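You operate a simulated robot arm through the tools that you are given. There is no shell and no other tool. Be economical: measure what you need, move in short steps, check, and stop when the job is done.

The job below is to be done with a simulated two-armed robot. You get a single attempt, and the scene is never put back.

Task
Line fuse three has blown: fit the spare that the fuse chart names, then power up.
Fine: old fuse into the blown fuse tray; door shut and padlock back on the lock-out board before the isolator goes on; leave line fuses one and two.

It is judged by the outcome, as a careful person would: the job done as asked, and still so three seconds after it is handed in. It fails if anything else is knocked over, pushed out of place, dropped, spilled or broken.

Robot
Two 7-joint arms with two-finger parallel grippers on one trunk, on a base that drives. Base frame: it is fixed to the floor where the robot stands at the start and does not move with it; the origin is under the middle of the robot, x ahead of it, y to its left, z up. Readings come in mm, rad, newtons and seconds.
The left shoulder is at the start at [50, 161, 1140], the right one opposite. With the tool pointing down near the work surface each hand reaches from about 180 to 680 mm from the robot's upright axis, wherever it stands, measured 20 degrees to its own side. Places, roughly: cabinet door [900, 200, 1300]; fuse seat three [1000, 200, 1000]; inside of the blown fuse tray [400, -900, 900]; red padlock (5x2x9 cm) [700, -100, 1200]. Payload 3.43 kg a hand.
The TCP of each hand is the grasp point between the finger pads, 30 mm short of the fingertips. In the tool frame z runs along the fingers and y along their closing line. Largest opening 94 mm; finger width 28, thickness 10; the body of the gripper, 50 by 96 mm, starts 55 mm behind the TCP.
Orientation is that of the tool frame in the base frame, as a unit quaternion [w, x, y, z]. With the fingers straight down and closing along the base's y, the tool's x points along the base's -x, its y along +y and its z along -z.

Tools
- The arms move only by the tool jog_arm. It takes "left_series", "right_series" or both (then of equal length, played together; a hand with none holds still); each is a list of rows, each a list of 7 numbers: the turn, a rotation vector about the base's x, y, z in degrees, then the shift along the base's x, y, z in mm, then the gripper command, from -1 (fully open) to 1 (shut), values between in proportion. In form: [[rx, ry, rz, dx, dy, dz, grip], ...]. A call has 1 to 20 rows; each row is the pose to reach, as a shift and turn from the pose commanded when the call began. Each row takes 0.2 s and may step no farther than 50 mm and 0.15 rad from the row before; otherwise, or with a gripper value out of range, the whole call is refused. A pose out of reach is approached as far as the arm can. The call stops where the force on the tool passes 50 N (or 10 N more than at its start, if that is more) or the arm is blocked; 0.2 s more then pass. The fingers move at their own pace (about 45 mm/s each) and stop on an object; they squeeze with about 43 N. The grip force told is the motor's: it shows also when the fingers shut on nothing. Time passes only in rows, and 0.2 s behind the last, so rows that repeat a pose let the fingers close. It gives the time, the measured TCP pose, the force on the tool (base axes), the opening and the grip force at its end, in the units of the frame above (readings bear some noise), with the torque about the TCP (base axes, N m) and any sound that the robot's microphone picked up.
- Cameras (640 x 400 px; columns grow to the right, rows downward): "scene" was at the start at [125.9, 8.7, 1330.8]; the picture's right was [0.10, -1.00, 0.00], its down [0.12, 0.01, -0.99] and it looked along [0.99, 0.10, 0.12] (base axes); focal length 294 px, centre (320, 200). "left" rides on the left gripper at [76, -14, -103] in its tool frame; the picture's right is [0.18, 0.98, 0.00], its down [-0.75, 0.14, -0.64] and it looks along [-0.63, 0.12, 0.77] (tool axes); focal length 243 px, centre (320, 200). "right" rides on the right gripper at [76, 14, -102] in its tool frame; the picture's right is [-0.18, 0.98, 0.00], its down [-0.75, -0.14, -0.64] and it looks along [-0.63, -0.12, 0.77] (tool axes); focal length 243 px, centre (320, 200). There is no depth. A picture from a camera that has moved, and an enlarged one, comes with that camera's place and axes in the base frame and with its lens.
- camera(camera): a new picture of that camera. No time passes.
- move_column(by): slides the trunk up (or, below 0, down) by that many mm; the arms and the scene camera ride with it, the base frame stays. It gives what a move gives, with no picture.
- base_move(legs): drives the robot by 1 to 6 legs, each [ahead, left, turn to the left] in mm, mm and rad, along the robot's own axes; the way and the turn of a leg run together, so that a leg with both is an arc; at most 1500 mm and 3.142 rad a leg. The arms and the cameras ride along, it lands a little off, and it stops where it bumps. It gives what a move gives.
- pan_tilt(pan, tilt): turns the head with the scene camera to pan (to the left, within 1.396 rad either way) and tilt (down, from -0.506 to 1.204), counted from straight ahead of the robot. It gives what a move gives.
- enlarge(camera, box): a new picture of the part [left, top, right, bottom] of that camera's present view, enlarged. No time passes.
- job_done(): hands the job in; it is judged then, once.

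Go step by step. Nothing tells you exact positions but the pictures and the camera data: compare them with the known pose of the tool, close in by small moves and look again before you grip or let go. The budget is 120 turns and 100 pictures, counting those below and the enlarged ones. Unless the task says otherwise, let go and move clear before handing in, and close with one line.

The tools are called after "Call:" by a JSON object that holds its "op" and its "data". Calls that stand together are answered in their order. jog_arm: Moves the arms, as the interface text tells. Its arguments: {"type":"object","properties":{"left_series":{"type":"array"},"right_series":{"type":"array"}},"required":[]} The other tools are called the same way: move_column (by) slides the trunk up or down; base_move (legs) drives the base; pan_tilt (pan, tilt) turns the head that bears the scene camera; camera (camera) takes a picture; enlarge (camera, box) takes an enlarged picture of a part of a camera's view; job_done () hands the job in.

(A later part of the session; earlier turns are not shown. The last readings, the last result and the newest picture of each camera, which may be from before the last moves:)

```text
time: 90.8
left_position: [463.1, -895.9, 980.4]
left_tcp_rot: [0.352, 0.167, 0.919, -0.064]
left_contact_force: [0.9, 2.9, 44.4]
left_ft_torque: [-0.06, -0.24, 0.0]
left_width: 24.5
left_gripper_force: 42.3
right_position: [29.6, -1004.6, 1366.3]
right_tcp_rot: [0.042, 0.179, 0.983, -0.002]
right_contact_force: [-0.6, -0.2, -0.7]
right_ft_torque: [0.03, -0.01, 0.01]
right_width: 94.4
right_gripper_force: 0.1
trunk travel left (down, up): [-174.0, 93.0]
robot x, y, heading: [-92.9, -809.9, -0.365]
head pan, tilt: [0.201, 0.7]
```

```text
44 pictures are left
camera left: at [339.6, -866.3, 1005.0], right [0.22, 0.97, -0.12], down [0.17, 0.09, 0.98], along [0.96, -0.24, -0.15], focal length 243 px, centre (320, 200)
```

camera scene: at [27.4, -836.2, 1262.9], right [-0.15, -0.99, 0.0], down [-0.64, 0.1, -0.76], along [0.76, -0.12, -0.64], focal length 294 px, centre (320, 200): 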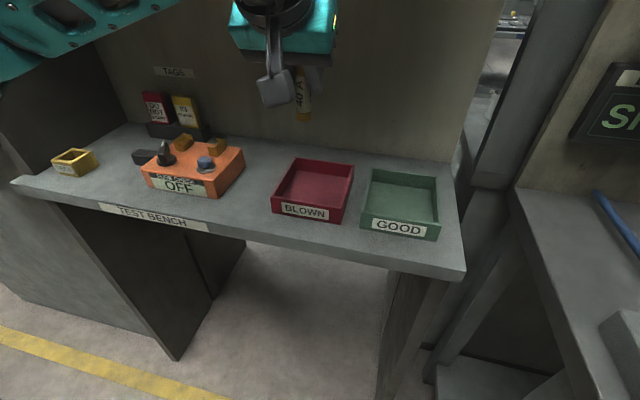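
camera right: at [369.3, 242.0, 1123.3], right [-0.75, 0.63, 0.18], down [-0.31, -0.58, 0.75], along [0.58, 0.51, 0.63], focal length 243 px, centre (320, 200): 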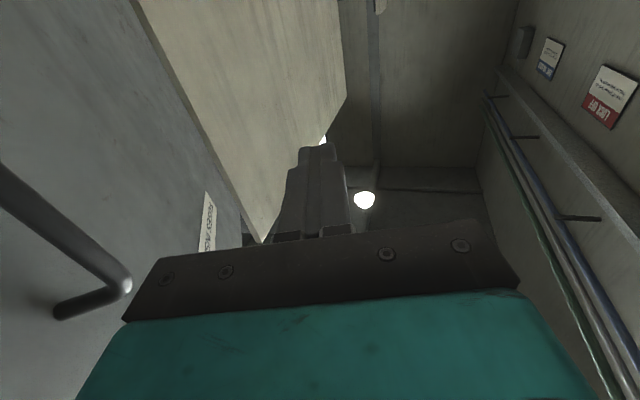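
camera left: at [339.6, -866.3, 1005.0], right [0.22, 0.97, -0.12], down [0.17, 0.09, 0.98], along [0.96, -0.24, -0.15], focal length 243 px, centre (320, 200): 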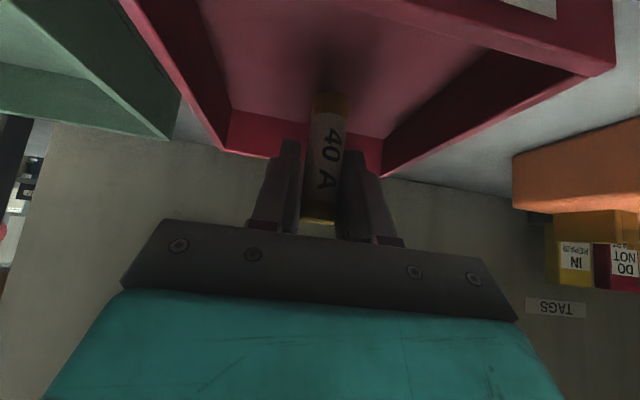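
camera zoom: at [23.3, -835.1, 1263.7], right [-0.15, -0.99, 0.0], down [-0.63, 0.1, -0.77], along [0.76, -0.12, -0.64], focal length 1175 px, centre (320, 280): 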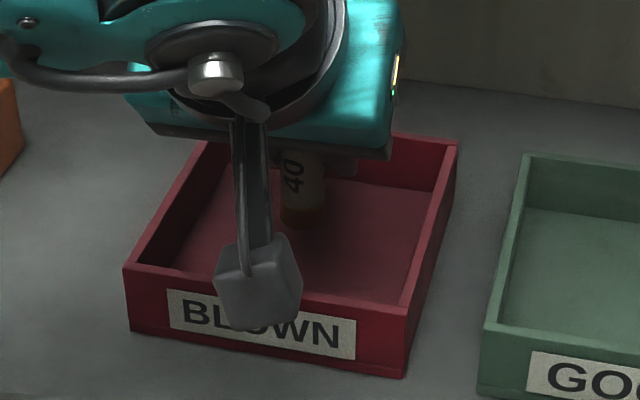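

The fuse stands on the tray floor (44 N). I'll relieve the pressure, open and back off along the tool axis.

Call:
{"op": "jog_arm", "data": {"left_series": [[0, 0, 0, 0, 0, 6, 1], [0, 0, 0, 0, 0, 12, 1], [0, 0, 0, 0, 0, 13, 0.4], [0, 0, 0, 0, 0, 13, 0.2], [0, 0, 0, 0, 0, 13, 0], [0, 0, 0, 0, 0, 13, 0]]}}

Call:
{"op": "jog_arm", "data": {"left_series": [[0, 0, 0, -12, 4, 15, 0], [0, 0, 0, -24, 9, 30, 0], [0, 0, 0, -36, 13, 50, 0], [0, 0, 0, -55, 20, 80, 0], [0, 0, 0, -75, 28, 115, 0], [0, 0, 0, -95, 35, 150, 0]]}}

Call:
{"op": "enlarge", "data": {"camera": "scene", "box": [220, 90, 460, 250]}}

```text
time: 92.2
left_position: [459.2, -894.8, 982.6]
left_tcp_rot: [0.339, 0.169, 0.923, -0.06]
left_contact_force: [-0.2, -0.5, 0.0]
left_ft_torque: [0.03, 0.02, 0.01]
left_width: 47.2
left_gripper_force: 0.3
right_position: [34.4, -1005.6, 1363.8]
right_tcp_rot: [0.041, 0.179, 0.983, -0.002]
right_contact_force: [-0.2, -0.4, -0.3]
right_ft_torque: [0.02, 0.0, 0.0]
right_width: 94.1
right_gripper_force: 0.1
trunk travel left (down, up): [-174.0, 93.0]
robot x, y, heading: [-92.7, -812.1, -0.36]
head pan, tilt: [0.201, 0.7]
```

```text
time: 93.6
left_position: [365.4, -857.3, 1132.1]
left_tcp_rot: [0.339, 0.171, 0.923, -0.059]
left_contact_force: [-0.3, 0.1, 0.4]
left_ft_torque: [0.0, 0.01, -0.05]
left_width: 47.1
left_gripper_force: 0.1
right_position: [34.7, -1005.8, 1363.5]
right_tcp_rot: [0.04, 0.179, 0.983, -0.001]
right_contact_force: [-0.2, -0.3, 0.3]
right_ft_torque: [0.04, -0.04, 0.02]
right_width: 94.3
right_gripper_force: 0.1
trunk travel left (down, up): [-174.0, 93.0]
robot x, y, heading: [-93.0, -806.8, -0.362]
head pan, tilt: [0.201, 0.7]
```

```text
2.50 times, centred on (340, 170) of scene
camera zoom: at [26.7, -836.1, 1262.9], right [-0.15, -0.99, 0.0], down [-0.64, 0.1, -0.77], along [0.76, -0.12, -0.64], focal length 734 px, centre (270, 275)
```

zoom: 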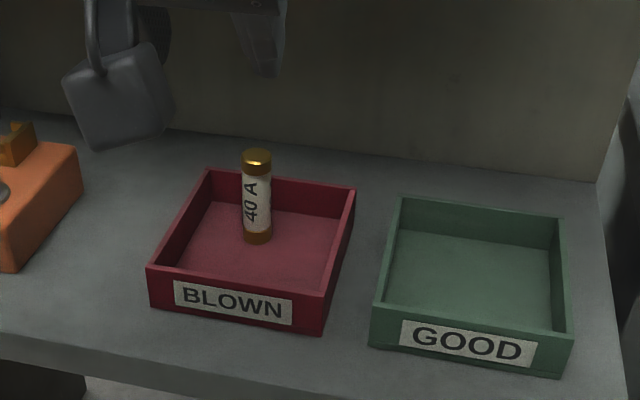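

The old fuse is standing in the BLOWN tray. Now back to the cabinet for the 40 A spare in slot 5.

Call:
{"op": "base_move", "data": {"legs": [[-180, 60, 0], [0, 800, 0], [0, 0, 0.357], [350, 0, 0]]}}

Call:
{"op": "pan_tilt", "data": {"pan": 0.2, "tilt": 0.4}}

Call:
{"op": "camera", "data": {"camera": "scene"}}

Call:
{"op": "camera", "data": {"camera": "left"}}

```text
time: 102.0
left_position: [840.4, 178.8, 1130.5]
left_tcp_rot: [0.344, 0.002, 0.939, 0.002]
left_contact_force: [1.0, 0.7, 0.0]
left_ft_torque: [0.0, 0.0, -0.01]
left_width: 47.0
left_gripper_force: 0.1
right_position: [584.0, -74.7, 1363.9]
right_tcp_rot: [0.04, 0.0, 0.999, 0.005]
right_contact_force: [0.0, -0.3, -0.2]
right_ft_torque: [0.01, 0.0, 0.01]
right_width: 94.0
right_gripper_force: 0.0
trunk travel left (down, up): [-174.0, 93.0]
robot x, y, heading: [396.1, 60.5, 0.001]
head pan, tilt: [0.201, 0.7]
```

```text
time: 102.8
left_position: [839.8, 178.4, 1131.0]
left_tcp_rot: [0.344, 0.001, 0.939, 0.002]
left_contact_force: [0.1, -0.2, 0.2]
left_ft_torque: [-0.01, 0.03, 0.02]
left_width: 47.1
left_gripper_force: 0.1
right_position: [582.5, -76.2, 1362.8]
right_tcp_rot: [0.04, 0.0, 0.999, 0.005]
right_contact_force: [0.3, -0.3, 0.4]
right_ft_torque: [-0.01, 0.0, 0.0]
right_width: 93.9
right_gripper_force: 0.0
trunk travel left (down, up): [-174.0, 93.0]
robot x, y, heading: [392.9, 60.3, 0.006]
head pan, tilt: [0.201, 0.4]
```

```text
42 pictures are left
camera scene: at [523.5, 82.0, 1289.7], right [0.2, -0.98, 0.0], down [-0.38, -0.08, -0.92], along [0.9, 0.19, -0.39], focal length 294 px, centre (320, 200)
```

scene: 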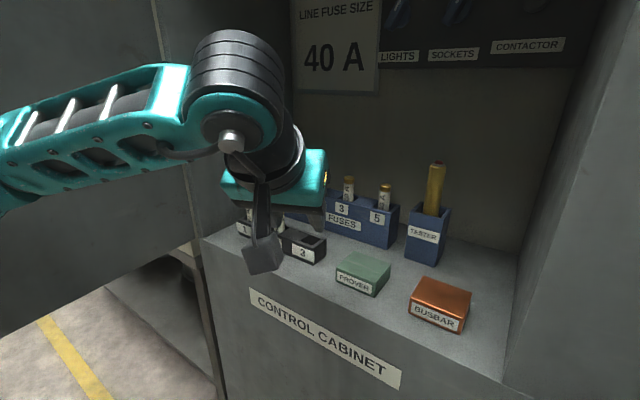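

```text
41 pictures are left
camera left: at [715.4, 164.0, 1159.7], right [-0.14, 0.98, -0.11], down [0.16, 0.14, 0.98], along [0.98, 0.12, -0.18], focal length 243 px, centre (320, 200)
```

left: 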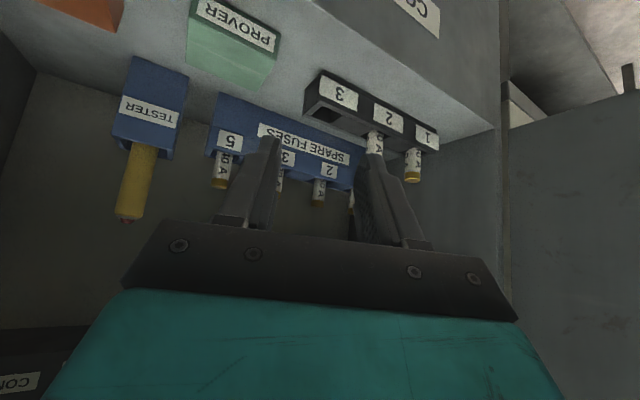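

Spare 5 should be at (1042,68,1100). I'll move the open hand in line with it and look.

Call:
{"op": "jog_arm", "data": {"left_series": [[0, 0, 0, 20, -30, 20, 0.05], [0, 0, 0, 40, -60, 30, 0.05], [0, 0, 0, 65, -90, 30, 0.05], [0, 0, 0, 95, -111, 30, 0.05], [0, 0, 0, 120, -111, 25, 0.05]]}}

Call:
{"op": "camera", "data": {"camera": "left"}}

```text
time: 104.0
left_position: [962.0, 67.1, 1155.7]
left_tcp_rot: [0.344, 0.002, 0.939, 0.003]
left_contact_force: [-0.1, 0.7, -0.1]
left_ft_torque: [0.01, 0.01, 0.03]
left_width: 44.6
left_gripper_force: 0.1
right_position: [582.1, -75.5, 1363.6]
right_tcp_rot: [0.039, 0.0, 0.999, 0.005]
right_contact_force: [-0.4, 0.3, -0.4]
right_ft_torque: [0.02, -0.04, -0.01]
right_width: 93.7
right_gripper_force: 0.0
trunk travel left (down, up): [-174.0, 93.0]
robot x, y, heading: [391.7, 65.7, 0.003]
head pan, tilt: [0.201, 0.4]
```

```text
40 pictures are left
camera left: at [837.2, 52.5, 1183.5], right [-0.14, 0.98, -0.11], down [0.16, 0.13, 0.98], along [0.98, 0.12, -0.18], focal length 243 px, centre (320, 200)
```

left: 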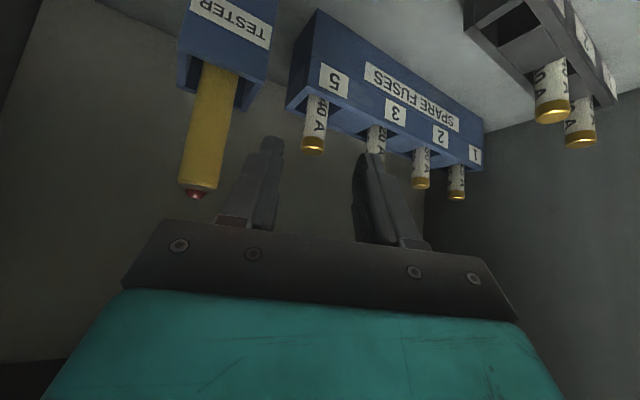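

Spare 5 resolves to (1042,67,1099), in line with the hand. Advancing to straddle it.

Call:
{"op": "jog_arm", "data": {"left_series": [[0, 0, 0, 20, 0, -5, 0.05], [0, 0, 0, 38, 0, -12, 0.05], [0, 0, 0, 55, 0, -30, 0.05], [0, 0, 0, 68, 0, -46, 0.05], [0, 0, 0, 77, 0, -58, 0.05]]}}

Call:
{"op": "camera", "data": {"camera": "left"}}

```text
time: 105.2
left_position: [1039.5, 66.9, 1096.7]
left_tcp_rot: [0.345, 0.002, 0.939, 0.002]
left_contact_force: [-0.9, -0.2, 0.7]
left_ft_torque: [-0.03, 0.02, -0.01]
left_width: 44.5
left_gripper_force: 0.0
right_position: [582.7, -75.4, 1363.3]
right_tcp_rot: [0.039, 0.0, 0.999, 0.006]
right_contact_force: [0.3, -0.9, -0.1]
right_ft_torque: [-0.03, -0.02, -0.01]
right_width: 93.7
right_gripper_force: 0.1
trunk travel left (down, up): [-174.0, 93.0]
robot x, y, heading: [391.5, 64.3, 0.002]
head pan, tilt: [0.201, 0.4]
```

```text
39 pictures are left
camera left: at [913.6, 51.5, 1125.4], right [-0.14, 0.98, -0.11], down [0.16, 0.14, 0.98], along [0.98, 0.12, -0.18], focal length 243 px, centre (320, 200)
```

left: 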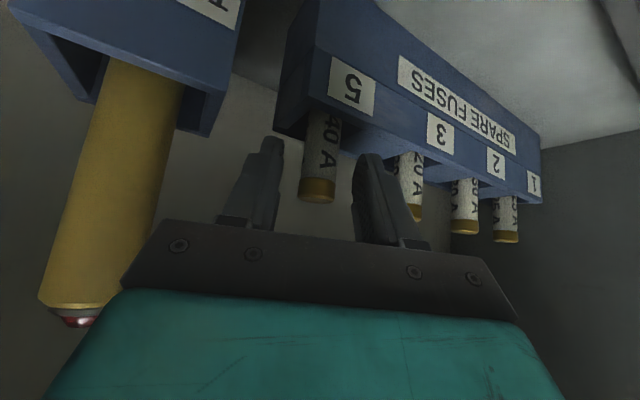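

The pads straddle spare 5. A few millimetres further, then close.

Call:
{"op": "jog_arm", "data": {"left_series": [[0, 0, 0, 4, 0, -1, 0.05], [0, 0, 0, 4, 0, -1, 1], [0, 0, 0, 4, 0, -1, 1], [0, 0, 0, 4, 0, -1, 1], [0, 0, 0, 4, 0, -1, 1]]}}

Call:
{"op": "enlarge", "data": {"camera": "left", "box": [200, 60, 440, 260]}}

```text
time: 106.4
left_position: [1042.5, 66.7, 1097.4]
left_tcp_rot: [0.345, 0.003, 0.939, 0.001]
left_contact_force: [1.0, 0.0, -0.2]
left_ft_torque: [-0.02, -0.02, -0.02]
left_width: 24.0
left_gripper_force: 42.7
right_position: [582.4, -75.0, 1364.0]
right_tcp_rot: [0.04, 0.0, 0.999, 0.006]
right_contact_force: [-0.1, 0.0, 0.6]
right_ft_torque: [0.0, 0.0, -0.01]
right_width: 94.1
right_gripper_force: 0.1
trunk travel left (down, up): [-174.0, 93.0]
robot x, y, heading: [391.0, 59.4, 0.004]
head pan, tilt: [0.201, 0.4]
```

```text
2.00 times, centred on (320, 160) of left
camera zoom: at [917.2, 51.5, 1125.1], right [-0.14, 0.98, -0.11], down [0.16, 0.14, 0.98], along [0.98, 0.12, -0.18], focal length 485 px, centre (320, 280)
```

zoom: 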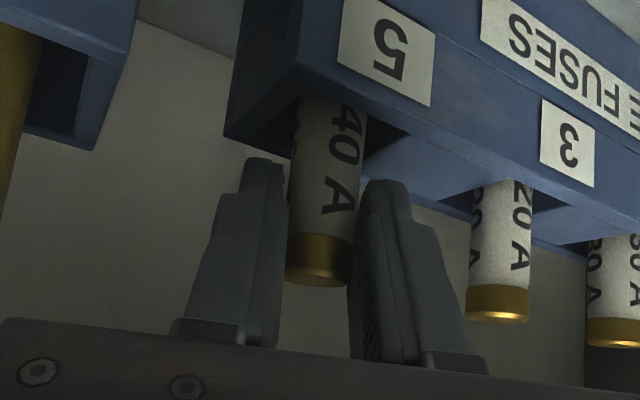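

It reads 40 A and is gripped. Lifting it straight up out of the rack.

Call:
{"op": "jog_arm", "data": {"left_series": [[0, 0, 0, 0, 0, 8, 1], [0, 0, 0, 0, 0, 20, 1], [0, 0, 0, 0, 0, 40, 1], [0, 0, 0, 0, 0, 60, 1], [0, 0, 0, 0, 0, 75, 1], [0, 0, 0, 0, 0, 75, 1]]}}

Call:
{"op": "camera", "data": {"camera": "left"}}

```text
time: 107.8
left_position: [1042.1, 66.6, 1173.9]
left_tcp_rot: [0.345, 0.002, 0.939, 0.002]
left_contact_force: [0.4, -0.1, -0.1]
left_ft_torque: [-0.01, 0.01, 0.0]
left_width: 20.4
left_gripper_force: 43.1
right_position: [581.9, -75.7, 1364.2]
right_tcp_rot: [0.041, 0.0, 0.999, 0.005]
right_contact_force: [0.5, -0.1, 0.5]
right_ft_torque: [0.03, -0.03, 0.03]
right_width: 94.0
right_gripper_force: 0.1
trunk travel left (down, up): [-174.0, 93.0]
robot x, y, heading: [395.5, 61.5, 0.004]
head pan, tilt: [0.201, 0.4]
```

```text
37 pictures are left
camera left: at [916.9, 51.8, 1202.5], right [-0.14, 0.98, -0.11], down [0.16, 0.14, 0.98], along [0.98, 0.12, -0.18], focal length 243 px, centre (320, 200)
```

left: 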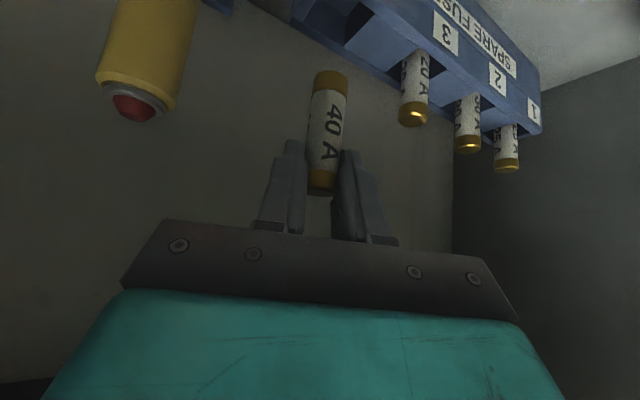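

The grip width changed from 24 to 20.4 mm, so the fuse seems to have shifted in the pads. I'll take a closer look before inserting.

Call:
{"op": "enlarge", "data": {"camera": "left", "box": [240, 50, 420, 230]}}

Call:
{"op": "enlarge", "data": {"camera": "scene", "box": [220, 80, 480, 280]}}

```text
2.22 times, centred on (330, 140) of left
camera zoom: at [916.9, 51.8, 1202.5], right [-0.14, 0.98, -0.11], down [0.16, 0.14, 0.98], along [0.98, 0.12, -0.18], focal length 539 px, centre (298, 333)
```

zoom: 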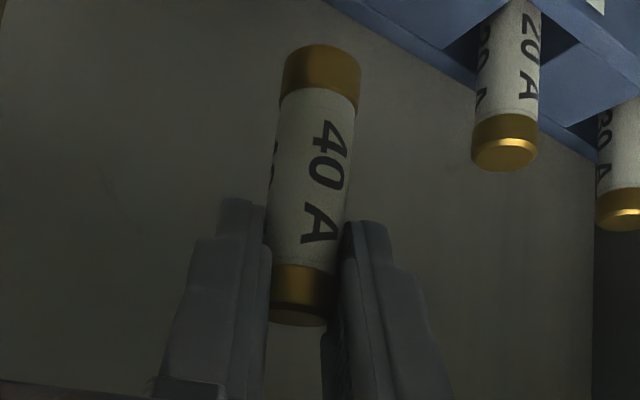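

```text
2.00 times, centred on (350, 180) of scene
camera zoom: at [523.5, 82.0, 1289.7], right [0.2, -0.98, 0.0], down [-0.38, -0.08, -0.92], along [0.9, 0.19, -0.39], focal length 587 px, centre (260, 240)
```

zoom: 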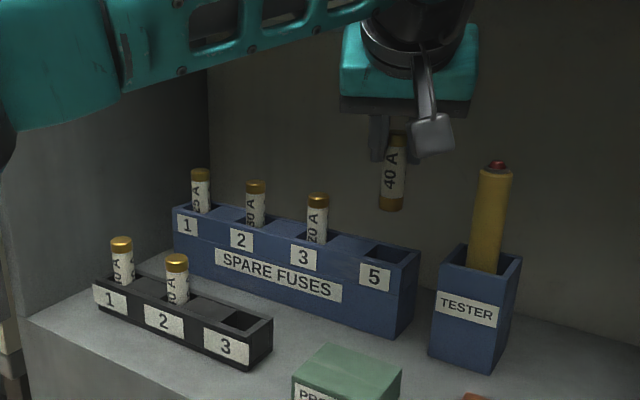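

The fuse is held a little forward in the pads but upright, and the seat slots are generous. I'll raise, carry it gently over seat 3 (fuse axis about 8 mm ahead of the TCP) and check.

Call:
{"op": "jog_arm", "data": {"left_series": [[0, 0, 0, 0, 0, 12, 1], [0, 0, 0, -10, 0, 22, 1], [0, 0, 0, -28, 5, 25, 1], [0, 0, 0, -46, 15, 25, 1], [0, 0, 0, -62, 30, 25, 1], [0, 0, 0, -75, 48, 25, 1], [0, 0, 0, -83, 68, 25, 1], [0, 0, 0, -85, 90, 22, 1], [0, 0, 0, -86, 110, 10, 1], [0, 0, 0, -86, 123, -10, 1], [0, 0, 0, -86, 123.5, -35, 1]]}}

Call:
{"op": "camera", "data": {"camera": "left"}}

Call:
{"op": "enlarge", "data": {"camera": "scene", "box": [180, 120, 400, 280]}}

```text
time: 110.2
left_position: [955.4, 190.5, 1136.2]
left_tcp_rot: [0.343, 0.002, 0.939, 0.002]
left_contact_force: [0.2, 0.2, -0.3]
left_ft_torque: [-0.02, 0.03, 0.0]
left_width: 20.2
left_gripper_force: 43.3
right_position: [581.2, -75.0, 1364.2]
right_tcp_rot: [0.04, -0.001, 0.999, 0.005]
right_contact_force: [0.2, -0.7, -0.4]
right_ft_torque: [0.0, -0.02, 0.03]
right_width: 93.9
right_gripper_force: 0.1
trunk travel left (down, up): [-174.0, 93.0]
robot x, y, heading: [393.9, 61.9, 0.005]
head pan, tilt: [0.201, 0.4]
```

```text
34 pictures are left
camera left: at [830.2, 175.6, 1165.6], right [-0.14, 0.98, -0.11], down [0.16, 0.14, 0.98], along [0.98, 0.12, -0.18], focal length 243 px, centre (320, 200)
```

left: 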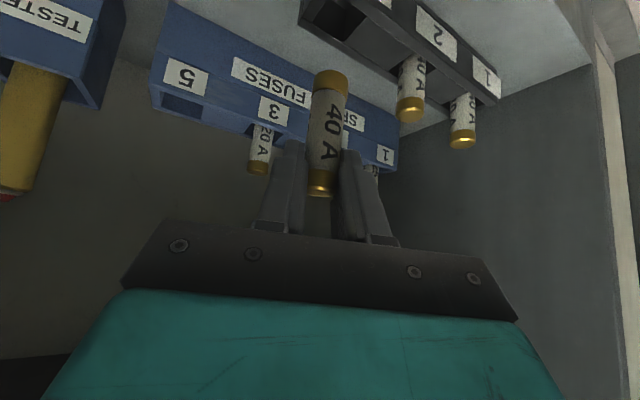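

```text
2.50 times, centred on (290, 200) of scene
camera zoom: at [523.7, 82.0, 1289.7], right [0.2, -0.98, 0.0], down [-0.38, -0.08, -0.92], along [0.9, 0.19, -0.39], focal length 734 px, centre (395, 200)
```

zoom: 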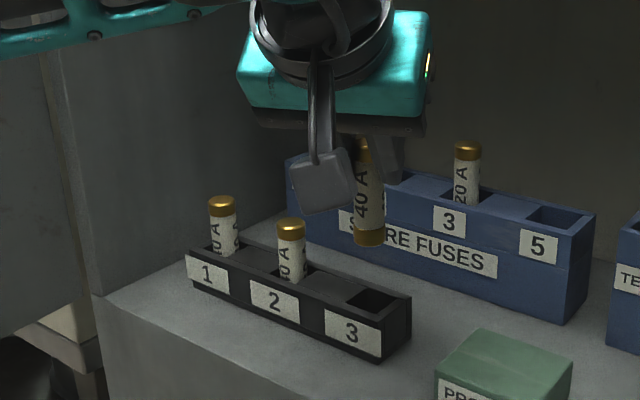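

The fuse is over slot 3 within a few millimetres. Lowering gently and watching the force.

Call:
{"op": "jog_arm", "data": {"left_series": [[0, 0, 0, 1, 0.5, -15, 1], [0, 0, 0, 2, 1, -30, 1], [0, 0, 0, 2, 1, -42, 1], [0, 0, 0, 2, 1, -54, 1], [0, 0, 0, 2, 1, -62, 1]]}}

Call:
{"op": "camera", "data": {"camera": "left"}}

Call:
{"op": "enlarge", "data": {"camera": "scene", "box": [180, 120, 400, 280]}}

```text
time: 111.4
left_position: [958.4, 191.3, 1075.0]
left_tcp_rot: [0.344, 0.002, 0.939, 0.002]
left_contact_force: [2.6, -0.8, -1.9]
left_ft_torque: [-0.05, -0.26, -0.01]
left_width: 20.2
left_gripper_force: 43.0
right_position: [582.1, -76.3, 1364.3]
right_tcp_rot: [0.04, 0.0, 0.999, 0.005]
right_contact_force: [0.1, 0.3, 0.5]
right_ft_torque: [0.03, 0.0, -0.02]
right_width: 93.9
right_gripper_force: 0.0
trunk travel left (down, up): [-174.0, 93.0]
robot x, y, heading: [394.7, 59.2, 0.005]
head pan, tilt: [0.201, 0.4]
```

```text
32 pictures are left
camera left: at [832.4, 177.5, 1103.2], right [-0.14, 0.98, -0.11], down [0.16, 0.14, 0.98], along [0.98, 0.12, -0.18], focal length 243 px, centre (320, 200)
```

left: 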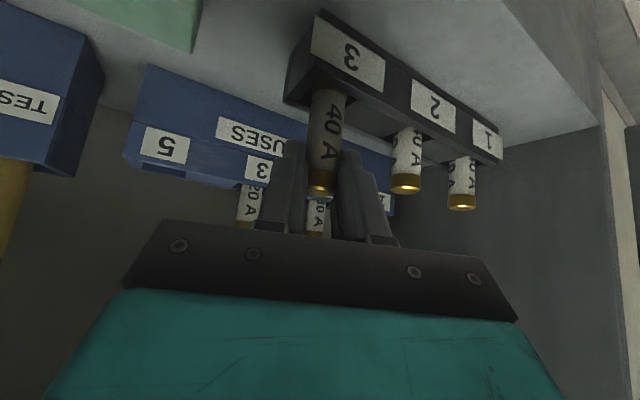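

```text
2.50 times, centred on (290, 200) of scene
camera zoom: at [523.9, 81.9, 1289.7], right [0.2, -0.98, 0.0], down [-0.38, -0.08, -0.92], along [0.9, 0.19, -0.39], focal length 734 px, centre (395, 200)
```

zoom: 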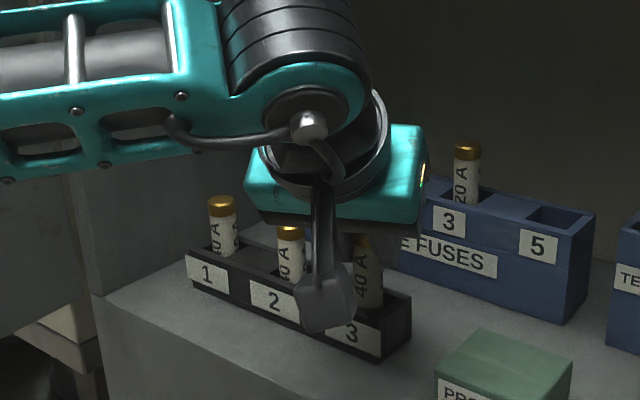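

The fuse has entered slot 3. Continuing down slowly to the bottom.

Call:
{"op": "jog_arm", "data": {"left_series": [[0, 0, 0, 1, 0, -4, 1], [0, 0, 0, 1, 0, -8, 1], [0, 0, 0, 1, 0, -12, 1], [0, 0, 0, 1, 0, -15, 1], [0, 0, 0, 1, 0, -18, 1]]}}

Call:
{"op": "enlarge", "data": {"camera": "left", "box": [240, 0, 520, 240]}}

```text
time: 112.6
left_position: [958.7, 191.9, 1057.6]
left_tcp_rot: [0.344, 0.002, 0.939, 0.002]
left_contact_force: [-0.6, 0.4, 1.2]
left_ft_torque: [0.01, 0.01, 0.03]
left_width: 20.2
left_gripper_force: 43.3
right_position: [581.2, -75.6, 1364.0]
right_tcp_rot: [0.04, 0.0, 0.999, 0.005]
right_contact_force: [-0.2, 0.3, 0.0]
right_ft_torque: [0.02, 0.02, 0.01]
right_width: 94.1
right_gripper_force: 0.1
trunk travel left (down, up): [-174.0, 93.0]
robot x, y, heading: [392.0, 60.3, 0.001]
head pan, tilt: [0.201, 0.4]
```

```text
1.67 times, centred on (380, 120) of left
camera zoom: at [833.2, 177.3, 1086.3], right [-0.14, 0.98, -0.11], down [0.16, 0.14, 0.98], along [0.98, 0.12, -0.18], focal length 404 px, centre (220, 333)
```

zoom: 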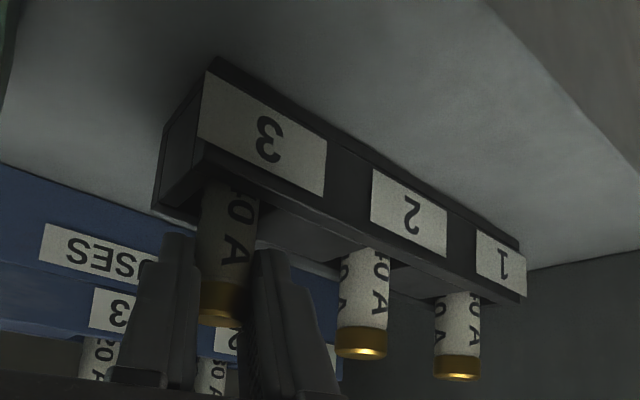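

Nearly seated, with no bottom contact yet. A few more millimetres.

Call:
{"op": "jog_arm", "data": {"left_series": [[0, 0, 0, 0, 0, -3, 1], [0, 0, 0, 0, 0, -6, 1], [0, 0, 0, 0, 0, -9, 1]]}}

```text
time: 113.4
left_position: [958.3, 192.1, 1056.6]
left_tcp_rot: [0.354, 0.001, 0.935, 0.0]
left_contact_force: [-4.9, 4.6, 35.8]
left_ft_torque: [0.35, 0.08, 0.09]
left_width: 20.1
left_gripper_force: 43.2
right_position: [577.1, -75.9, 1364.9]
right_tcp_rot: [0.042, 0.0, 0.999, 0.005]
right_contact_force: [0.6, -0.8, -0.6]
right_ft_torque: [0.0, 0.01, -0.01]
right_width: 94.3
right_gripper_force: 0.0
trunk travel left (down, up): [-174.0, 93.0]
robot x, y, heading: [397.4, 66.5, 0.008]
head pan, tilt: [0.201, 0.4]
```

It has bottomed out at TCP z ≈1057 (36 N). Relieving pressure, opening and backing out.

Call:
{"op": "jog_arm", "data": {"left_series": [[0, 0, 0, 0, 0, 5, 1], [0, 0, 0, 0, 0, 8, 1], [0, 0, 0, 0, 0, 8, 0.4], [0, 0, 0, 0, 0, 8, 0.2], [0, 0, 0, 0, 0, 8, 0.1], [0, 0, 0, 0, 0, 8, 0.1]]}}

Call:
{"op": "jog_arm", "data": {"left_series": [[0, 0, 0, -8, 0, 10, 0.1], [0, 0, 0, -18, 0, 22, 0.1], [0, 0, 0, -30, 0, 36, 0.1], [0, 0, 0, -60, 0, 55, 0.1], [0, 0, 0, -100, 0, 75, 0.1], [0, 0, 0, -140, 0, 85, 0.1]]}}

Call:
{"op": "camera", "data": {"camera": "left"}}

Call:
{"op": "enlarge", "data": {"camera": "scene", "box": [180, 120, 400, 280]}}

```text
time: 114.8
left_position: [958.5, 191.9, 1055.9]
left_tcp_rot: [0.343, 0.003, 0.939, 0.002]
left_contact_force: [-0.2, -0.2, 0.9]
left_ft_torque: [-0.01, 0.02, 0.0]
left_width: 42.3
left_gripper_force: 0.0
right_position: [581.2, -74.8, 1363.0]
right_tcp_rot: [0.04, -0.002, 0.999, 0.005]
right_contact_force: [0.4, -0.3, -0.1]
right_ft_torque: [-0.01, -0.01, -0.01]
right_width: 94.0
right_gripper_force: 0.0
trunk travel left (down, up): [-174.0, 93.0]
robot x, y, heading: [391.7, 61.8, 0.003]
head pan, tilt: [0.201, 0.4]
```

```text
time: 116.2
left_position: [817.7, 193.0, 1140.9]
left_tcp_rot: [0.344, 0.002, 0.939, 0.002]
left_contact_force: [0.1, 0.3, 0.9]
left_ft_torque: [0.02, 0.0, -0.01]
left_width: 42.3
left_gripper_force: 0.0
right_position: [583.3, -74.2, 1363.5]
right_tcp_rot: [0.04, 0.0, 0.999, 0.005]
right_contact_force: [0.4, 0.1, 0.0]
right_ft_torque: [0.0, 0.0, -0.01]
right_width: 93.8
right_gripper_force: 0.2
trunk travel left (down, up): [-174.0, 93.0]
robot x, y, heading: [392.7, 63.1, 0.003]
head pan, tilt: [0.201, 0.4]
```

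```text
29 pictures are left
camera left: at [692.6, 178.2, 1169.5], right [-0.14, 0.98, -0.11], down [0.16, 0.14, 0.98], along [0.98, 0.12, -0.18], focal length 243 px, centre (320, 200)
```

left: 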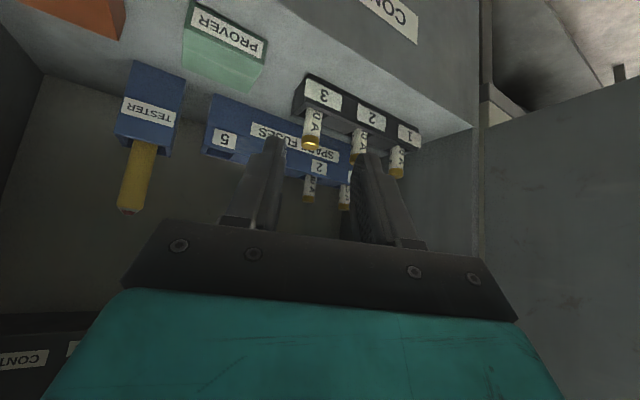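

```text
2.50 times, centred on (290, 200) of scene
camera zoom: at [523.0, 81.9, 1289.8], right [0.2, -0.98, 0.0], down [-0.38, -0.08, -0.92], along [0.9, 0.19, -0.39], focal length 734 px, centre (395, 200)
```

zoom: 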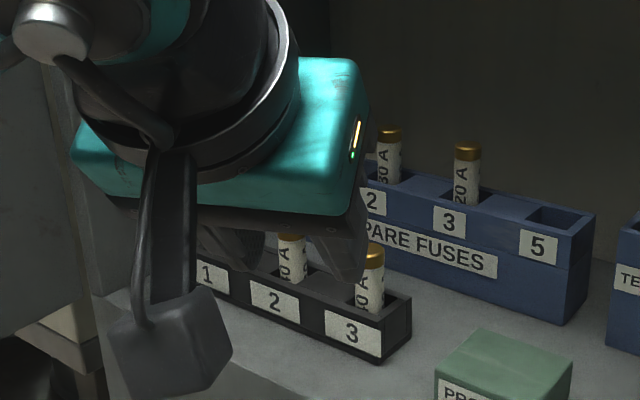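

The new 40 A fuse sits in seat 3 at the same height as its neighbours. Now I'll back out, move left and get the left hand to the outer side of the door to close it.

Call:
{"op": "base_move", "data": {"legs": [[-400, 0, 0], [0, 240, 0]]}}

Call:
{"op": "pan_tilt", "data": {"pan": 0.4, "tilt": 0.2}}

Call:
{"op": "camera", "data": {"camera": "scene"}}

```text
time: 120.1
left_position: [409.2, 435.5, 1141.3]
left_tcp_rot: [0.344, -0.001, 0.939, 0.003]
left_contact_force: [0.2, -0.6, -0.2]
left_ft_torque: [-0.02, -0.01, -0.02]
left_width: 42.3
left_gripper_force: 0.1
right_position: [175.1, 166.7, 1363.8]
right_tcp_rot: [0.04, -0.004, 0.999, 0.005]
right_contact_force: [0.3, 0.3, 0.6]
right_ft_torque: [-0.04, -0.04, -0.01]
right_width: 94.0
right_gripper_force: 0.0
trunk travel left (down, up): [-174.0, 93.0]
robot x, y, heading: [-14.8, 303.6, 0.014]
head pan, tilt: [0.201, 0.4]
```

```text
time: 120.8
left_position: [410.0, 434.3, 1140.7]
left_tcp_rot: [0.345, -0.001, 0.938, 0.004]
left_contact_force: [-0.2, 0.5, 0.6]
left_ft_torque: [-0.01, 0.01, 0.0]
left_width: 42.4
left_gripper_force: 0.0
right_position: [176.3, 165.1, 1363.4]
right_tcp_rot: [0.04, -0.003, 0.999, 0.005]
right_contact_force: [-0.2, -0.1, -0.2]
right_ft_torque: [0.01, 0.07, 0.0]
right_width: 94.1
right_gripper_force: 0.0
trunk travel left (down, up): [-174.0, 93.0]
robot x, y, heading: [-16.9, 301.5, 0.009]
head pan, tilt: [0.4, 0.201]
```

```text
27 pictures are left
camera scene: at [110.1, 339.2, 1308.2], right [0.4, -0.92, 0.0], down [-0.18, -0.08, -0.98], along [0.9, 0.39, -0.2], focal length 294 px, centre (320, 200)
```

scene: 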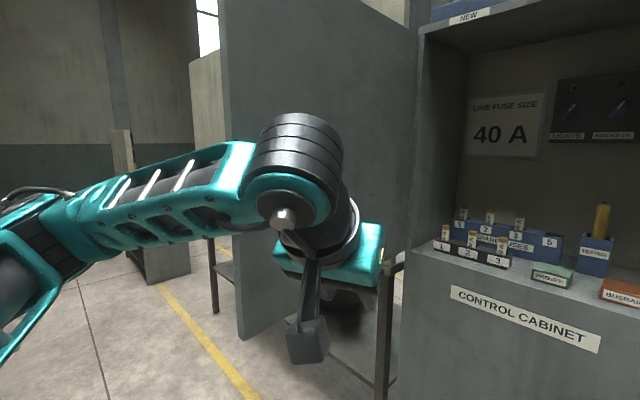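

The door edge is near (434,620). I'll raise the hand above the handle's height, go around the edge and come to the door's outer side.

Call:
{"op": "jog_arm", "data": {"left_series": [[0, 0, 0, -30, 0, 30, 1], [0, 0, 0, -60, 0, 60, 1], [0, 0, 0, -80, 25, 90, 1], [0, 0, 0, -85, 55, 120, 1], [0, 0, 0, -85, 90, 150, 1], [0, 0, 0, -85, 130, 170, 1], [0, 0, 0, -85, 175, 180, 1], [0, 0, 0, -85, 220, 180, 1], [0, 0, 0, -85, 260, 180, 1], [0, 0, 0, -85, 300, 180, 1]]}}

Call:
{"op": "pan_tilt", "data": {"pan": 0.7, "tilt": 0.2}}

Call:
{"op": "camera", "data": {"camera": "scene"}}

```text
time: 123.0
left_position: [324.6, 737.4, 1320.7]
left_tcp_rot: [0.344, -0.001, 0.939, 0.003]
left_contact_force: [0.0, 0.2, 0.0]
left_ft_torque: [-0.02, 0.0, 0.02]
left_width: 0.0
left_gripper_force: 33.1
right_position: [175.4, 164.5, 1363.1]
right_tcp_rot: [0.04, -0.004, 0.999, 0.005]
right_contact_force: [-0.6, -0.3, -0.2]
right_ft_torque: [-0.02, 0.01, 0.02]
right_width: 93.8
right_gripper_force: 0.1
trunk travel left (down, up): [-174.0, 93.0]
robot x, y, heading: [-16.7, 303.7, 0.011]
head pan, tilt: [0.4, 0.201]
```

```text
time: 123.8
left_position: [323.4, 735.7, 1321.9]
left_tcp_rot: [0.344, -0.002, 0.939, 0.004]
left_contact_force: [0.8, 0.4, 0.5]
left_ft_torque: [0.02, 0.0, 0.02]
left_width: 0.0
left_gripper_force: 32.5
right_position: [174.3, 165.0, 1364.3]
right_tcp_rot: [0.04, -0.004, 0.999, 0.006]
right_contact_force: [0.5, 0.0, -0.1]
right_ft_torque: [0.01, 0.01, 0.01]
right_width: 93.9
right_gripper_force: 0.1
trunk travel left (down, up): [-174.0, 93.0]
robot x, y, heading: [-14.5, 304.0, 0.01]
head pan, tilt: [0.7, 0.201]
```

```text
26 pictures are left
camera scene: at [95.3, 362.9, 1308.3], right [0.65, -0.76, 0.0], down [-0.15, -0.13, -0.98], along [0.74, 0.64, -0.2], focal length 294 px, centre (320, 200)
```

scene: 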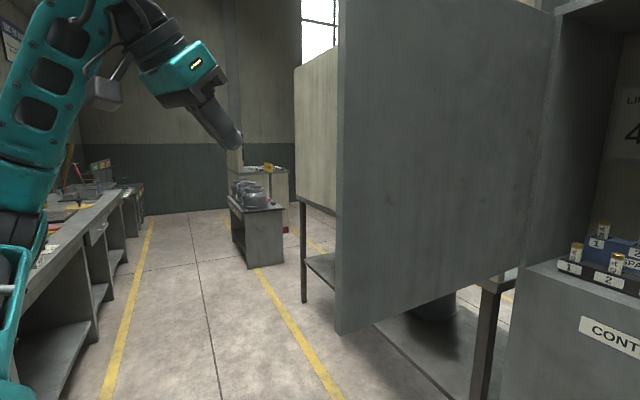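

The hand is outside the door. I'll move forward past the edge, then sweep right to swing the door shut.

Call:
{"op": "jog_arm", "data": {"left_series": [[0, 0, 0, 45, 0, 0, 1], [0, 0, 0, 90, 0, 0, 1], [0, 0, 0, 130, 0, 0, 1], [0, 0, 0, 130, -30, 0, 1], [0, 0, 0, 130, -60, 0, 1], [0, 0, 0, 130, -90, 0, 1], [0, 0, 0, 130, -120, 0, 1], [0, 0, 0, 128, -150, 0, 1], [0, 0, 0, 126, -180, 0, 1], [0, 0, 0, 123, -215, 0, 1], [0, 0, 0, 120, -250, 0, 1], [0, 0, 0, 117, -285, 0, 1], [0, 0, 0, 115, -320, 0, 1], [0, 0, 0, 113, -355, 0, 1], [0, 0, 0, 112, -390, 0, 1], [0, 0, 0, 114, -425, 0, 1]]}}

Call:
{"op": "pan_tilt", "data": {"pan": 0.3, "tilt": 0.2}}

Call:
{"op": "camera", "data": {"camera": "scene"}}

```text
time: 125.6
left_position: [442.1, 608.9, 1321.9]
left_tcp_rot: [0.34, -0.003, 0.94, 0.007]
left_contact_force: [-26.5, 6.2, -14.2]
left_ft_torque: [-0.2, -2.07, -0.44]
left_width: 0.0
left_gripper_force: 32.8
right_position: [169.2, 166.5, 1363.8]
right_tcp_rot: [0.042, -0.005, 0.999, 0.004]
right_contact_force: [-1.3, 0.2, -0.2]
right_ft_torque: [-0.01, 0.0, -0.02]
right_width: 94.0
right_gripper_force: 0.0
trunk travel left (down, up): [-174.0, 93.0]
robot x, y, heading: [-18.4, 299.5, 0.014]
head pan, tilt: [0.7, 0.201]
stopped in row 8 (left hand): the force on the tool passed its limit (the readings are from after the stop); the commanded pose is now the measured one
```

```text
time: 126.5
left_position: [443.9, 609.8, 1323.1]
left_tcp_rot: [0.341, -0.003, 0.94, 0.007]
left_contact_force: [-36.2, 8.8, -16.5]
left_ft_torque: [-0.48, -2.76, -0.62]
left_width: 0.0
left_gripper_force: 33.0
right_position: [169.0, 169.1, 1364.8]
right_tcp_rot: [0.042, -0.005, 0.999, 0.004]
right_contact_force: [-0.6, -0.5, -1.2]
right_ft_torque: [0.01, -0.03, 0.02]
right_width: 93.8
right_gripper_force: 0.1
trunk travel left (down, up): [-174.0, 93.0]
robot x, y, heading: [-19.0, 298.2, 0.013]
head pan, tilt: [0.3, 0.201]
```

```text
25 pictures are left
camera scene: at [107.1, 334.0, 1308.8], right [0.31, -0.95, 0.0], down [-0.18, -0.06, -0.98], along [0.93, 0.3, -0.2], focal length 294 px, centre (320, 200)
```

scene: 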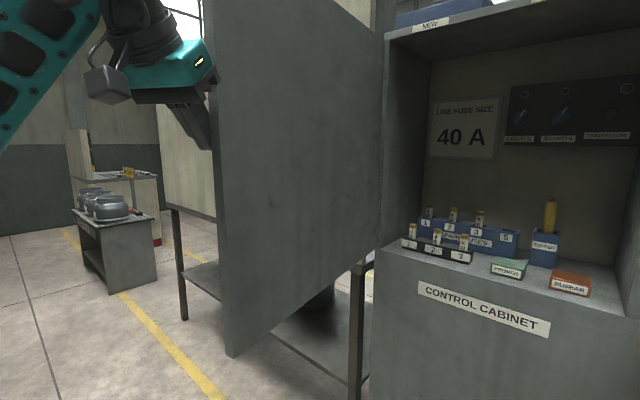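

The fingertip caught the door's end face. I'll back off, go out further, reach deeper past the edge, and sweep again.

Call:
{"op": "jog_arm", "data": {"left_series": [[0, 0, 0, -20, 0, 0, 1], [0, 0, 0, -35, 30, 0, 1], [0, 0, 0, -35, 70, 0, 1], [0, 0, 0, -10, 105, 0, 1], [0, 0, 0, 30, 115, 0, 1], [0, 0, 0, 70, 115, 0, 1], [0, 0, 0, 105, 110, 0, 1], [0, 0, 0, 105, 80, 0, 1], [0, 0, 0, 105, 50, 0, 1], [0, 0, 0, 103, 20, 0, 1], [0, 0, 0, 100, -10, 0, 1], [0, 0, 0, 96, -40, 0, 1], [0, 0, 0, 92, -70, 0, 1], [0, 0, 0, 88, -100, 0, 1], [0, 0, 0, 84, -130, 0, 1], [0, 0, 0, 80, -160, 0, 1], [0, 0, 0, 76, -190, 0, 1], [0, 0, 0, 74, -220, 0, 1]]}}

Call:
{"op": "camera", "data": {"camera": "scene"}}

```text
time: 130.2
left_position: [522.8, 385.1, 1319.4]
left_tcp_rot: [0.339, -0.002, 0.941, 0.006]
left_contact_force: [0.2, 0.6, 0.6]
left_ft_torque: [-0.01, 0.01, 0.05]
left_width: 0.0
left_gripper_force: 32.9
right_position: [175.0, 164.7, 1363.1]
right_tcp_rot: [0.04, -0.005, 0.999, 0.005]
right_contact_force: [-0.2, -1.3, 0.1]
right_ft_torque: [0.01, 0.01, 0.0]
right_width: 93.9
right_gripper_force: 0.0
trunk travel left (down, up): [-174.0, 93.0]
robot x, y, heading: [-18.5, 303.5, 0.009]
head pan, tilt: [0.3, 0.201]
```

```text
24 pictures are left
camera scene: at [112.6, 330.3, 1308.3], right [0.31, -0.95, 0.0], down [-0.19, -0.06, -0.98], along [0.93, 0.3, -0.2], focal length 294 px, centre (320, 200)
```

scene: 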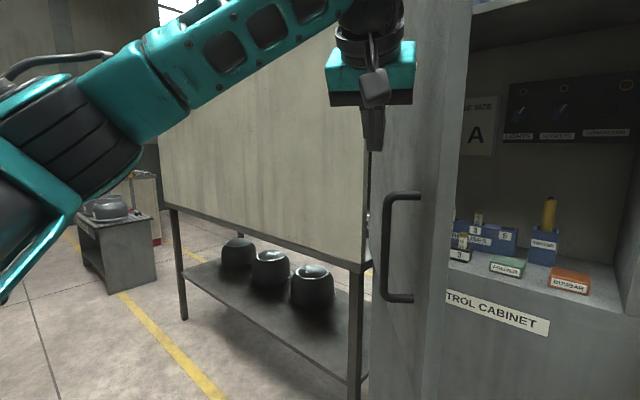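

The door is swinging. I'll keep pushing along its arc.

Call:
{"op": "jog_arm", "data": {"left_series": [[0, 0, 0, 1, -27, 0, 1], [0, 0, 0, 3, -54, 0, 1], [0, 0, 0, 11, -88, 0, 1], [0, 0, 0, 21, -122, 0, 1], [0, 0, 0, 34, -155, 0, 1], [0, 0, 0, 50, -185, 0, 1], [0, 0, 0, 69, -214, 0, 1], [0, 0, 0, 90, -242, 0, 1], [0, 0, 0, 114, -268, 0, 1]]}}

Call:
{"op": "pan_tilt", "data": {"pan": 0.0, "tilt": 0.2}}

Call:
{"op": "camera", "data": {"camera": "scene"}}

```text
time: 132.2
left_position: [579.0, 230.8, 1296.3]
left_tcp_rot: [0.341, -0.002, 0.94, 0.005]
left_contact_force: [0.4, 0.2, -0.6]
left_ft_torque: [-0.08, -0.02, 0.01]
left_width: 0.2
left_gripper_force: 32.6
left hand out of reach, approached as far as the arm can: row 6, 7, 8, 9
right_position: [176.0, 165.9, 1364.3]
right_tcp_rot: [0.04, -0.006, 0.999, 0.005]
right_contact_force: [-0.7, 0.1, 0.1]
right_ft_torque: [0.02, 0.0, -0.01]
right_width: 94.1
right_gripper_force: 0.1
trunk travel left (down, up): [-174.0, 93.0]
robot x, y, heading: [-14.7, 300.8, 0.014]
head pan, tilt: [0.3, 0.201]
```

```text
time: 133.1
left_position: [577.1, 229.2, 1294.8]
left_tcp_rot: [0.341, -0.002, 0.94, 0.006]
left_contact_force: [-0.8, -0.2, 0.6]
left_ft_torque: [0.03, 0.04, 0.01]
left_width: 0.0
left_gripper_force: 33.2
right_position: [174.6, 164.9, 1364.1]
right_tcp_rot: [0.039, -0.005, 0.999, 0.006]
right_contact_force: [0.8, -0.1, 0.4]
right_ft_torque: [-0.02, 0.0, -0.04]
right_width: 94.0
right_gripper_force: 0.1
trunk travel left (down, up): [-174.0, 93.0]
robot x, y, heading: [-16.4, 303.2, 0.01]
head pan, tilt: [0.0, 0.201]
```

```text
23 pictures are left
camera scene: at [117.1, 303.7, 1308.3], right [0.01, -1.0, 0.0], down [-0.2, 0.0, -0.98], along [0.98, 0.01, -0.2], focal length 294 px, centre (320, 200)
```

scene: 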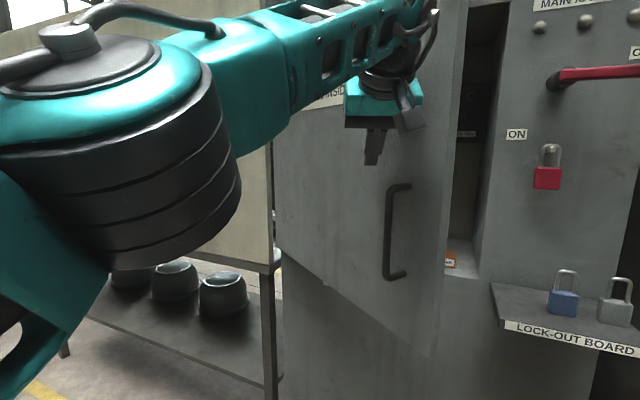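

About 40° remain, and the left arm is at its limit here. I'll carry the hand on with the base, diagonally along the door's closing arc.

Call:
{"op": "base_move", "data": {"legs": [[125, -215, 0]]}}

Call:
{"op": "camera", "data": {"camera": "scene"}}

```text
time: 134.9
left_position: [704.4, 16.6, 1296.3]
left_tcp_rot: [0.341, -0.001, 0.94, 0.005]
left_contact_force: [0.8, 1.0, -0.2]
left_ft_torque: [0.02, -0.02, 0.01]
left_width: 0.2
left_gripper_force: 33.0
right_position: [303.7, -46.8, 1362.0]
right_tcp_rot: [0.04, -0.004, 0.999, 0.005]
right_contact_force: [0.3, 0.3, 0.9]
right_ft_torque: [0.01, 0.02, 0.01]
right_width: 94.0
right_gripper_force: 0.1
trunk travel left (down, up): [-174.0, 93.0]
robot x, y, heading: [113.4, 86.3, 0.011]
head pan, tilt: [0.0, 0.201]
```

```text
22 pictures are left
camera scene: at [245.7, 91.2, 1308.2], right [0.01, -1.0, 0.0], down [-0.2, 0.0, -0.98], along [0.98, 0.01, -0.2], focal length 294 px, centre (320, 200)
```

scene: 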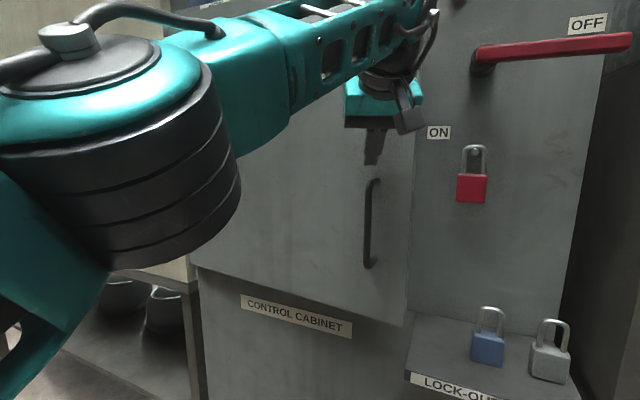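

The door is almost shut. A final gentle push with the arm along the cabinet's normal until it meets resistance.

Call:
{"op": "jog_arm", "data": {"left_series": [[0, 0, 0, 12, -4, 0, 1], [0, 0, 0, 24, -8, 0, 1], [0, 0, 0, 36, -12, 0, 1], [0, 0, 0, 46, -16, 0, 1], [0, 0, 0, 56, -20, 0, 1]]}}

Call:
{"op": "enlarge", "data": {"camera": "scene", "box": [300, 60, 520, 360]}}

```text
time: 136.1
left_position: [706.0, 17.7, 1296.0]
left_tcp_rot: [0.34, -0.002, 0.94, 0.006]
left_contact_force: [-1.2, -0.7, -0.8]
left_ft_torque: [0.02, -0.01, -0.01]
left_width: 0.0
left_gripper_force: 32.8
left hand out of reach, approached as far as the arm can: row 1, 2, 3, 4, 5
right_position: [303.1, -45.8, 1362.5]
right_tcp_rot: [0.04, -0.005, 0.999, 0.006]
right_contact_force: [0.1, 0.2, 0.2]
right_ft_torque: [0.02, 0.04, 0.01]
right_width: 93.7
right_gripper_force: 0.1
trunk travel left (down, up): [-174.0, 93.0]
robot x, y, heading: [112.3, 88.9, 0.006]
head pan, tilt: [0.0, 0.201]
```

```text
1.33 times, centred on (410, 210) of scene
camera zoom: at [245.4, 91.7, 1308.3], right [0.01, -1.0, 0.0], down [-0.2, 0.0, -0.98], along [0.98, 0.01, -0.2], focal length 392 px, centre (200, 187)
```

zoom: 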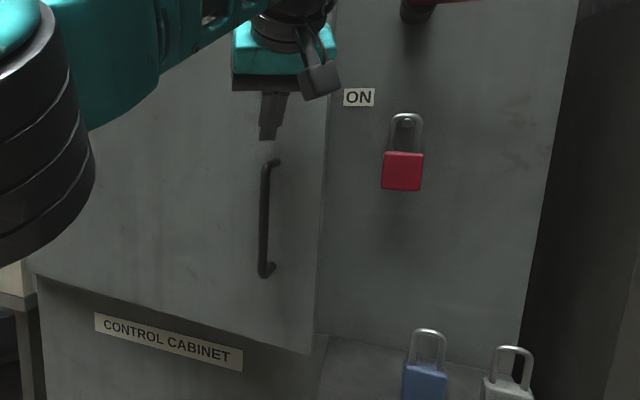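

The arm is at its limit, so I'll use a short base move for the last push.

Call:
{"op": "base_move", "data": {"legs": [[30, -10, 0]]}}

Call:
{"op": "base_move", "data": {"legs": [[15, -5, 0]]}}

```text
time: 136.9
left_position: [736.5, 9.2, 1295.3]
left_tcp_rot: [0.34, -0.003, 0.94, 0.006]
left_contact_force: [0.5, 0.0, -0.9]
left_ft_torque: [0.02, -0.02, 0.01]
left_width: 0.0
left_gripper_force: 33.3
right_position: [334.0, -56.3, 1363.3]
right_tcp_rot: [0.04, -0.005, 0.999, 0.006]
right_contact_force: [0.5, -0.3, 0.1]
right_ft_torque: [0.0, 0.02, 0.02]
right_width: 94.0
right_gripper_force: 0.0
trunk travel left (down, up): [-174.0, 93.0]
robot x, y, heading: [142.8, 80.6, 0.013]
head pan, tilt: [0.0, 0.201]
```

```text
time: 137.7
left_position: [750.0, 4.4, 1295.4]
left_tcp_rot: [0.34, -0.001, 0.94, 0.005]
left_contact_force: [0.0, 0.1, 0.2]
left_ft_torque: [-0.03, 0.03, -0.05]
left_width: 0.0
left_gripper_force: 33.3
right_position: [348.0, -61.1, 1362.7]
right_tcp_rot: [0.041, -0.004, 0.999, 0.005]
right_contact_force: [-0.5, 0.5, -0.3]
right_ft_torque: [-0.02, -0.03, -0.01]
right_width: 93.9
right_gripper_force: 0.0
trunk travel left (down, up): [-174.0, 93.0]
robot x, y, heading: [158.4, 74.3, 0.007]
head pan, tilt: [0.0, 0.201]
```

Call:
{"op": "enlarge", "data": {"camera": "scene", "box": [280, 60, 500, 380]}}

Call:
{"op": "camera", "data": {"camera": "left"}}

```text
1.25 times, centred on (390, 220) of scene
camera zoom: at [290.2, 77.2, 1308.2], right [0.01, -1.0, 0.0], down [-0.2, 0.0, -0.98], along [0.98, 0.01, -0.2], focal length 367 px, centre (232, 175)
```

zoom: 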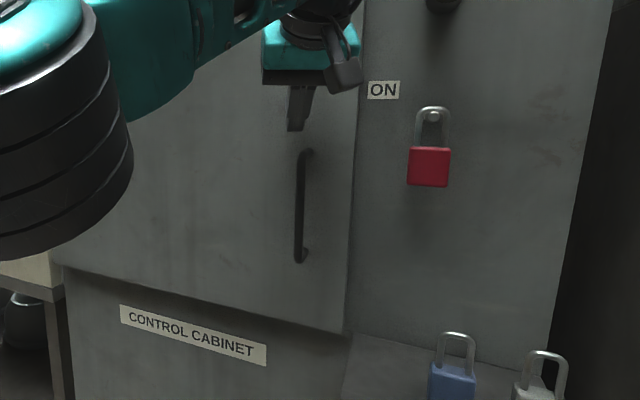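

```text
19 pictures are left
camera left: at [626.2, -12.7, 1324.3], right [-0.15, 0.98, -0.11], down [0.17, 0.13, 0.98], along [0.97, 0.13, -0.18], focal length 243 px, centre (320, 200)
```

left: 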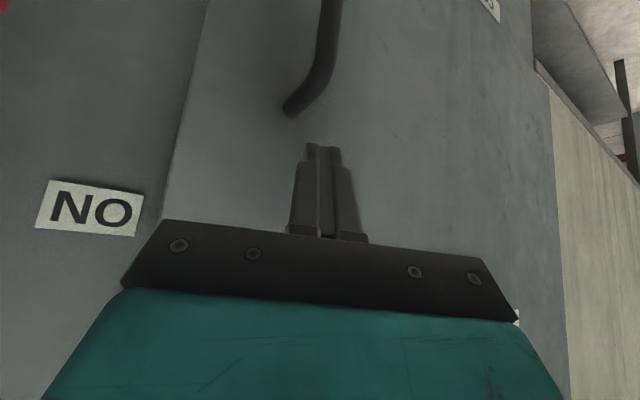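

The door looks nearly flush, but no force is felt yet. I'll nudge further until there's contact force.

Call:
{"op": "base_move", "data": {"legs": [[12, -4, 0]]}}

Call:
{"op": "base_move", "data": {"legs": [[12, -4, 0]]}}

Call:
{"op": "enlarge", "data": {"camera": "scene", "box": [260, 60, 480, 380]}}

```text
time: 138.6
left_position: [753.2, 4.1, 1297.7]
left_tcp_rot: [0.331, -0.003, 0.944, 0.009]
left_contact_force: [-20.5, 5.9, 2.9]
left_ft_torque: [0.03, 0.24, 0.01]
left_width: 0.0
left_gripper_force: 33.2
right_position: [354.8, -62.9, 1364.6]
right_tcp_rot: [0.042, -0.006, 0.999, 0.005]
right_contact_force: [0.3, -0.5, 0.2]
right_ft_torque: [-0.02, -0.02, 0.03]
right_width: 94.2
right_gripper_force: 0.0
trunk travel left (down, up): [-174.0, 93.0]
robot x, y, heading: [170.8, 73.8, 0.011]
head pan, tilt: [0.0, 0.201]
stopped in leg 1: the force on the tool passed its limit (the readings are from after the stop); the commanded pose is now the measured one
```

```text
time: 139.4
left_position: [751.6, 3.9, 1297.5]
left_tcp_rot: [0.321, -0.004, 0.947, 0.012]
left_contact_force: [-24.3, 5.0, 4.7]
left_ft_torque: [0.07, 0.26, -0.03]
left_width: 0.0
left_gripper_force: 33.2
right_position: [359.2, -64.0, 1363.8]
right_tcp_rot: [0.042, -0.006, 0.999, 0.005]
right_contact_force: [-0.1, -0.4, 0.2]
right_ft_torque: [0.04, -0.02, -0.01]
right_width: 94.0
right_gripper_force: 0.0
trunk travel left (down, up): [-174.0, 93.0]
robot x, y, heading: [172.8, 69.8, 0.016]
head pan, tilt: [0.0, 0.201]
stopped in leg 1: the force on the tool passed its limit (the readings are from after the stop); the commanded pose is now the measured one
```

```text
1.25 times, centred on (370, 220) of scene
camera zoom: at [301.8, 73.5, 1308.9], right [0.01, -1.0, 0.0], down [-0.2, 0.0, -0.98], along [0.98, 0.01, -0.2], focal length 367 px, centre (258, 175)
```

zoom: 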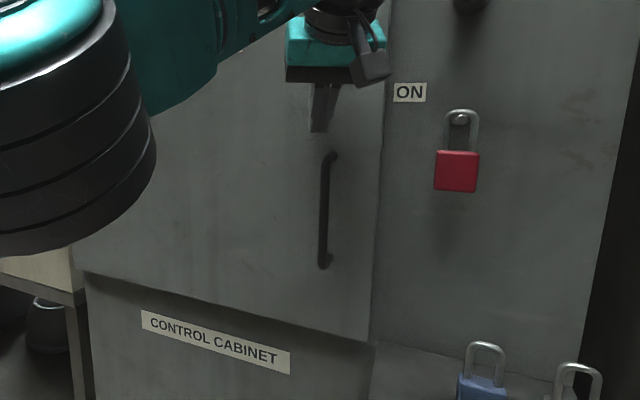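

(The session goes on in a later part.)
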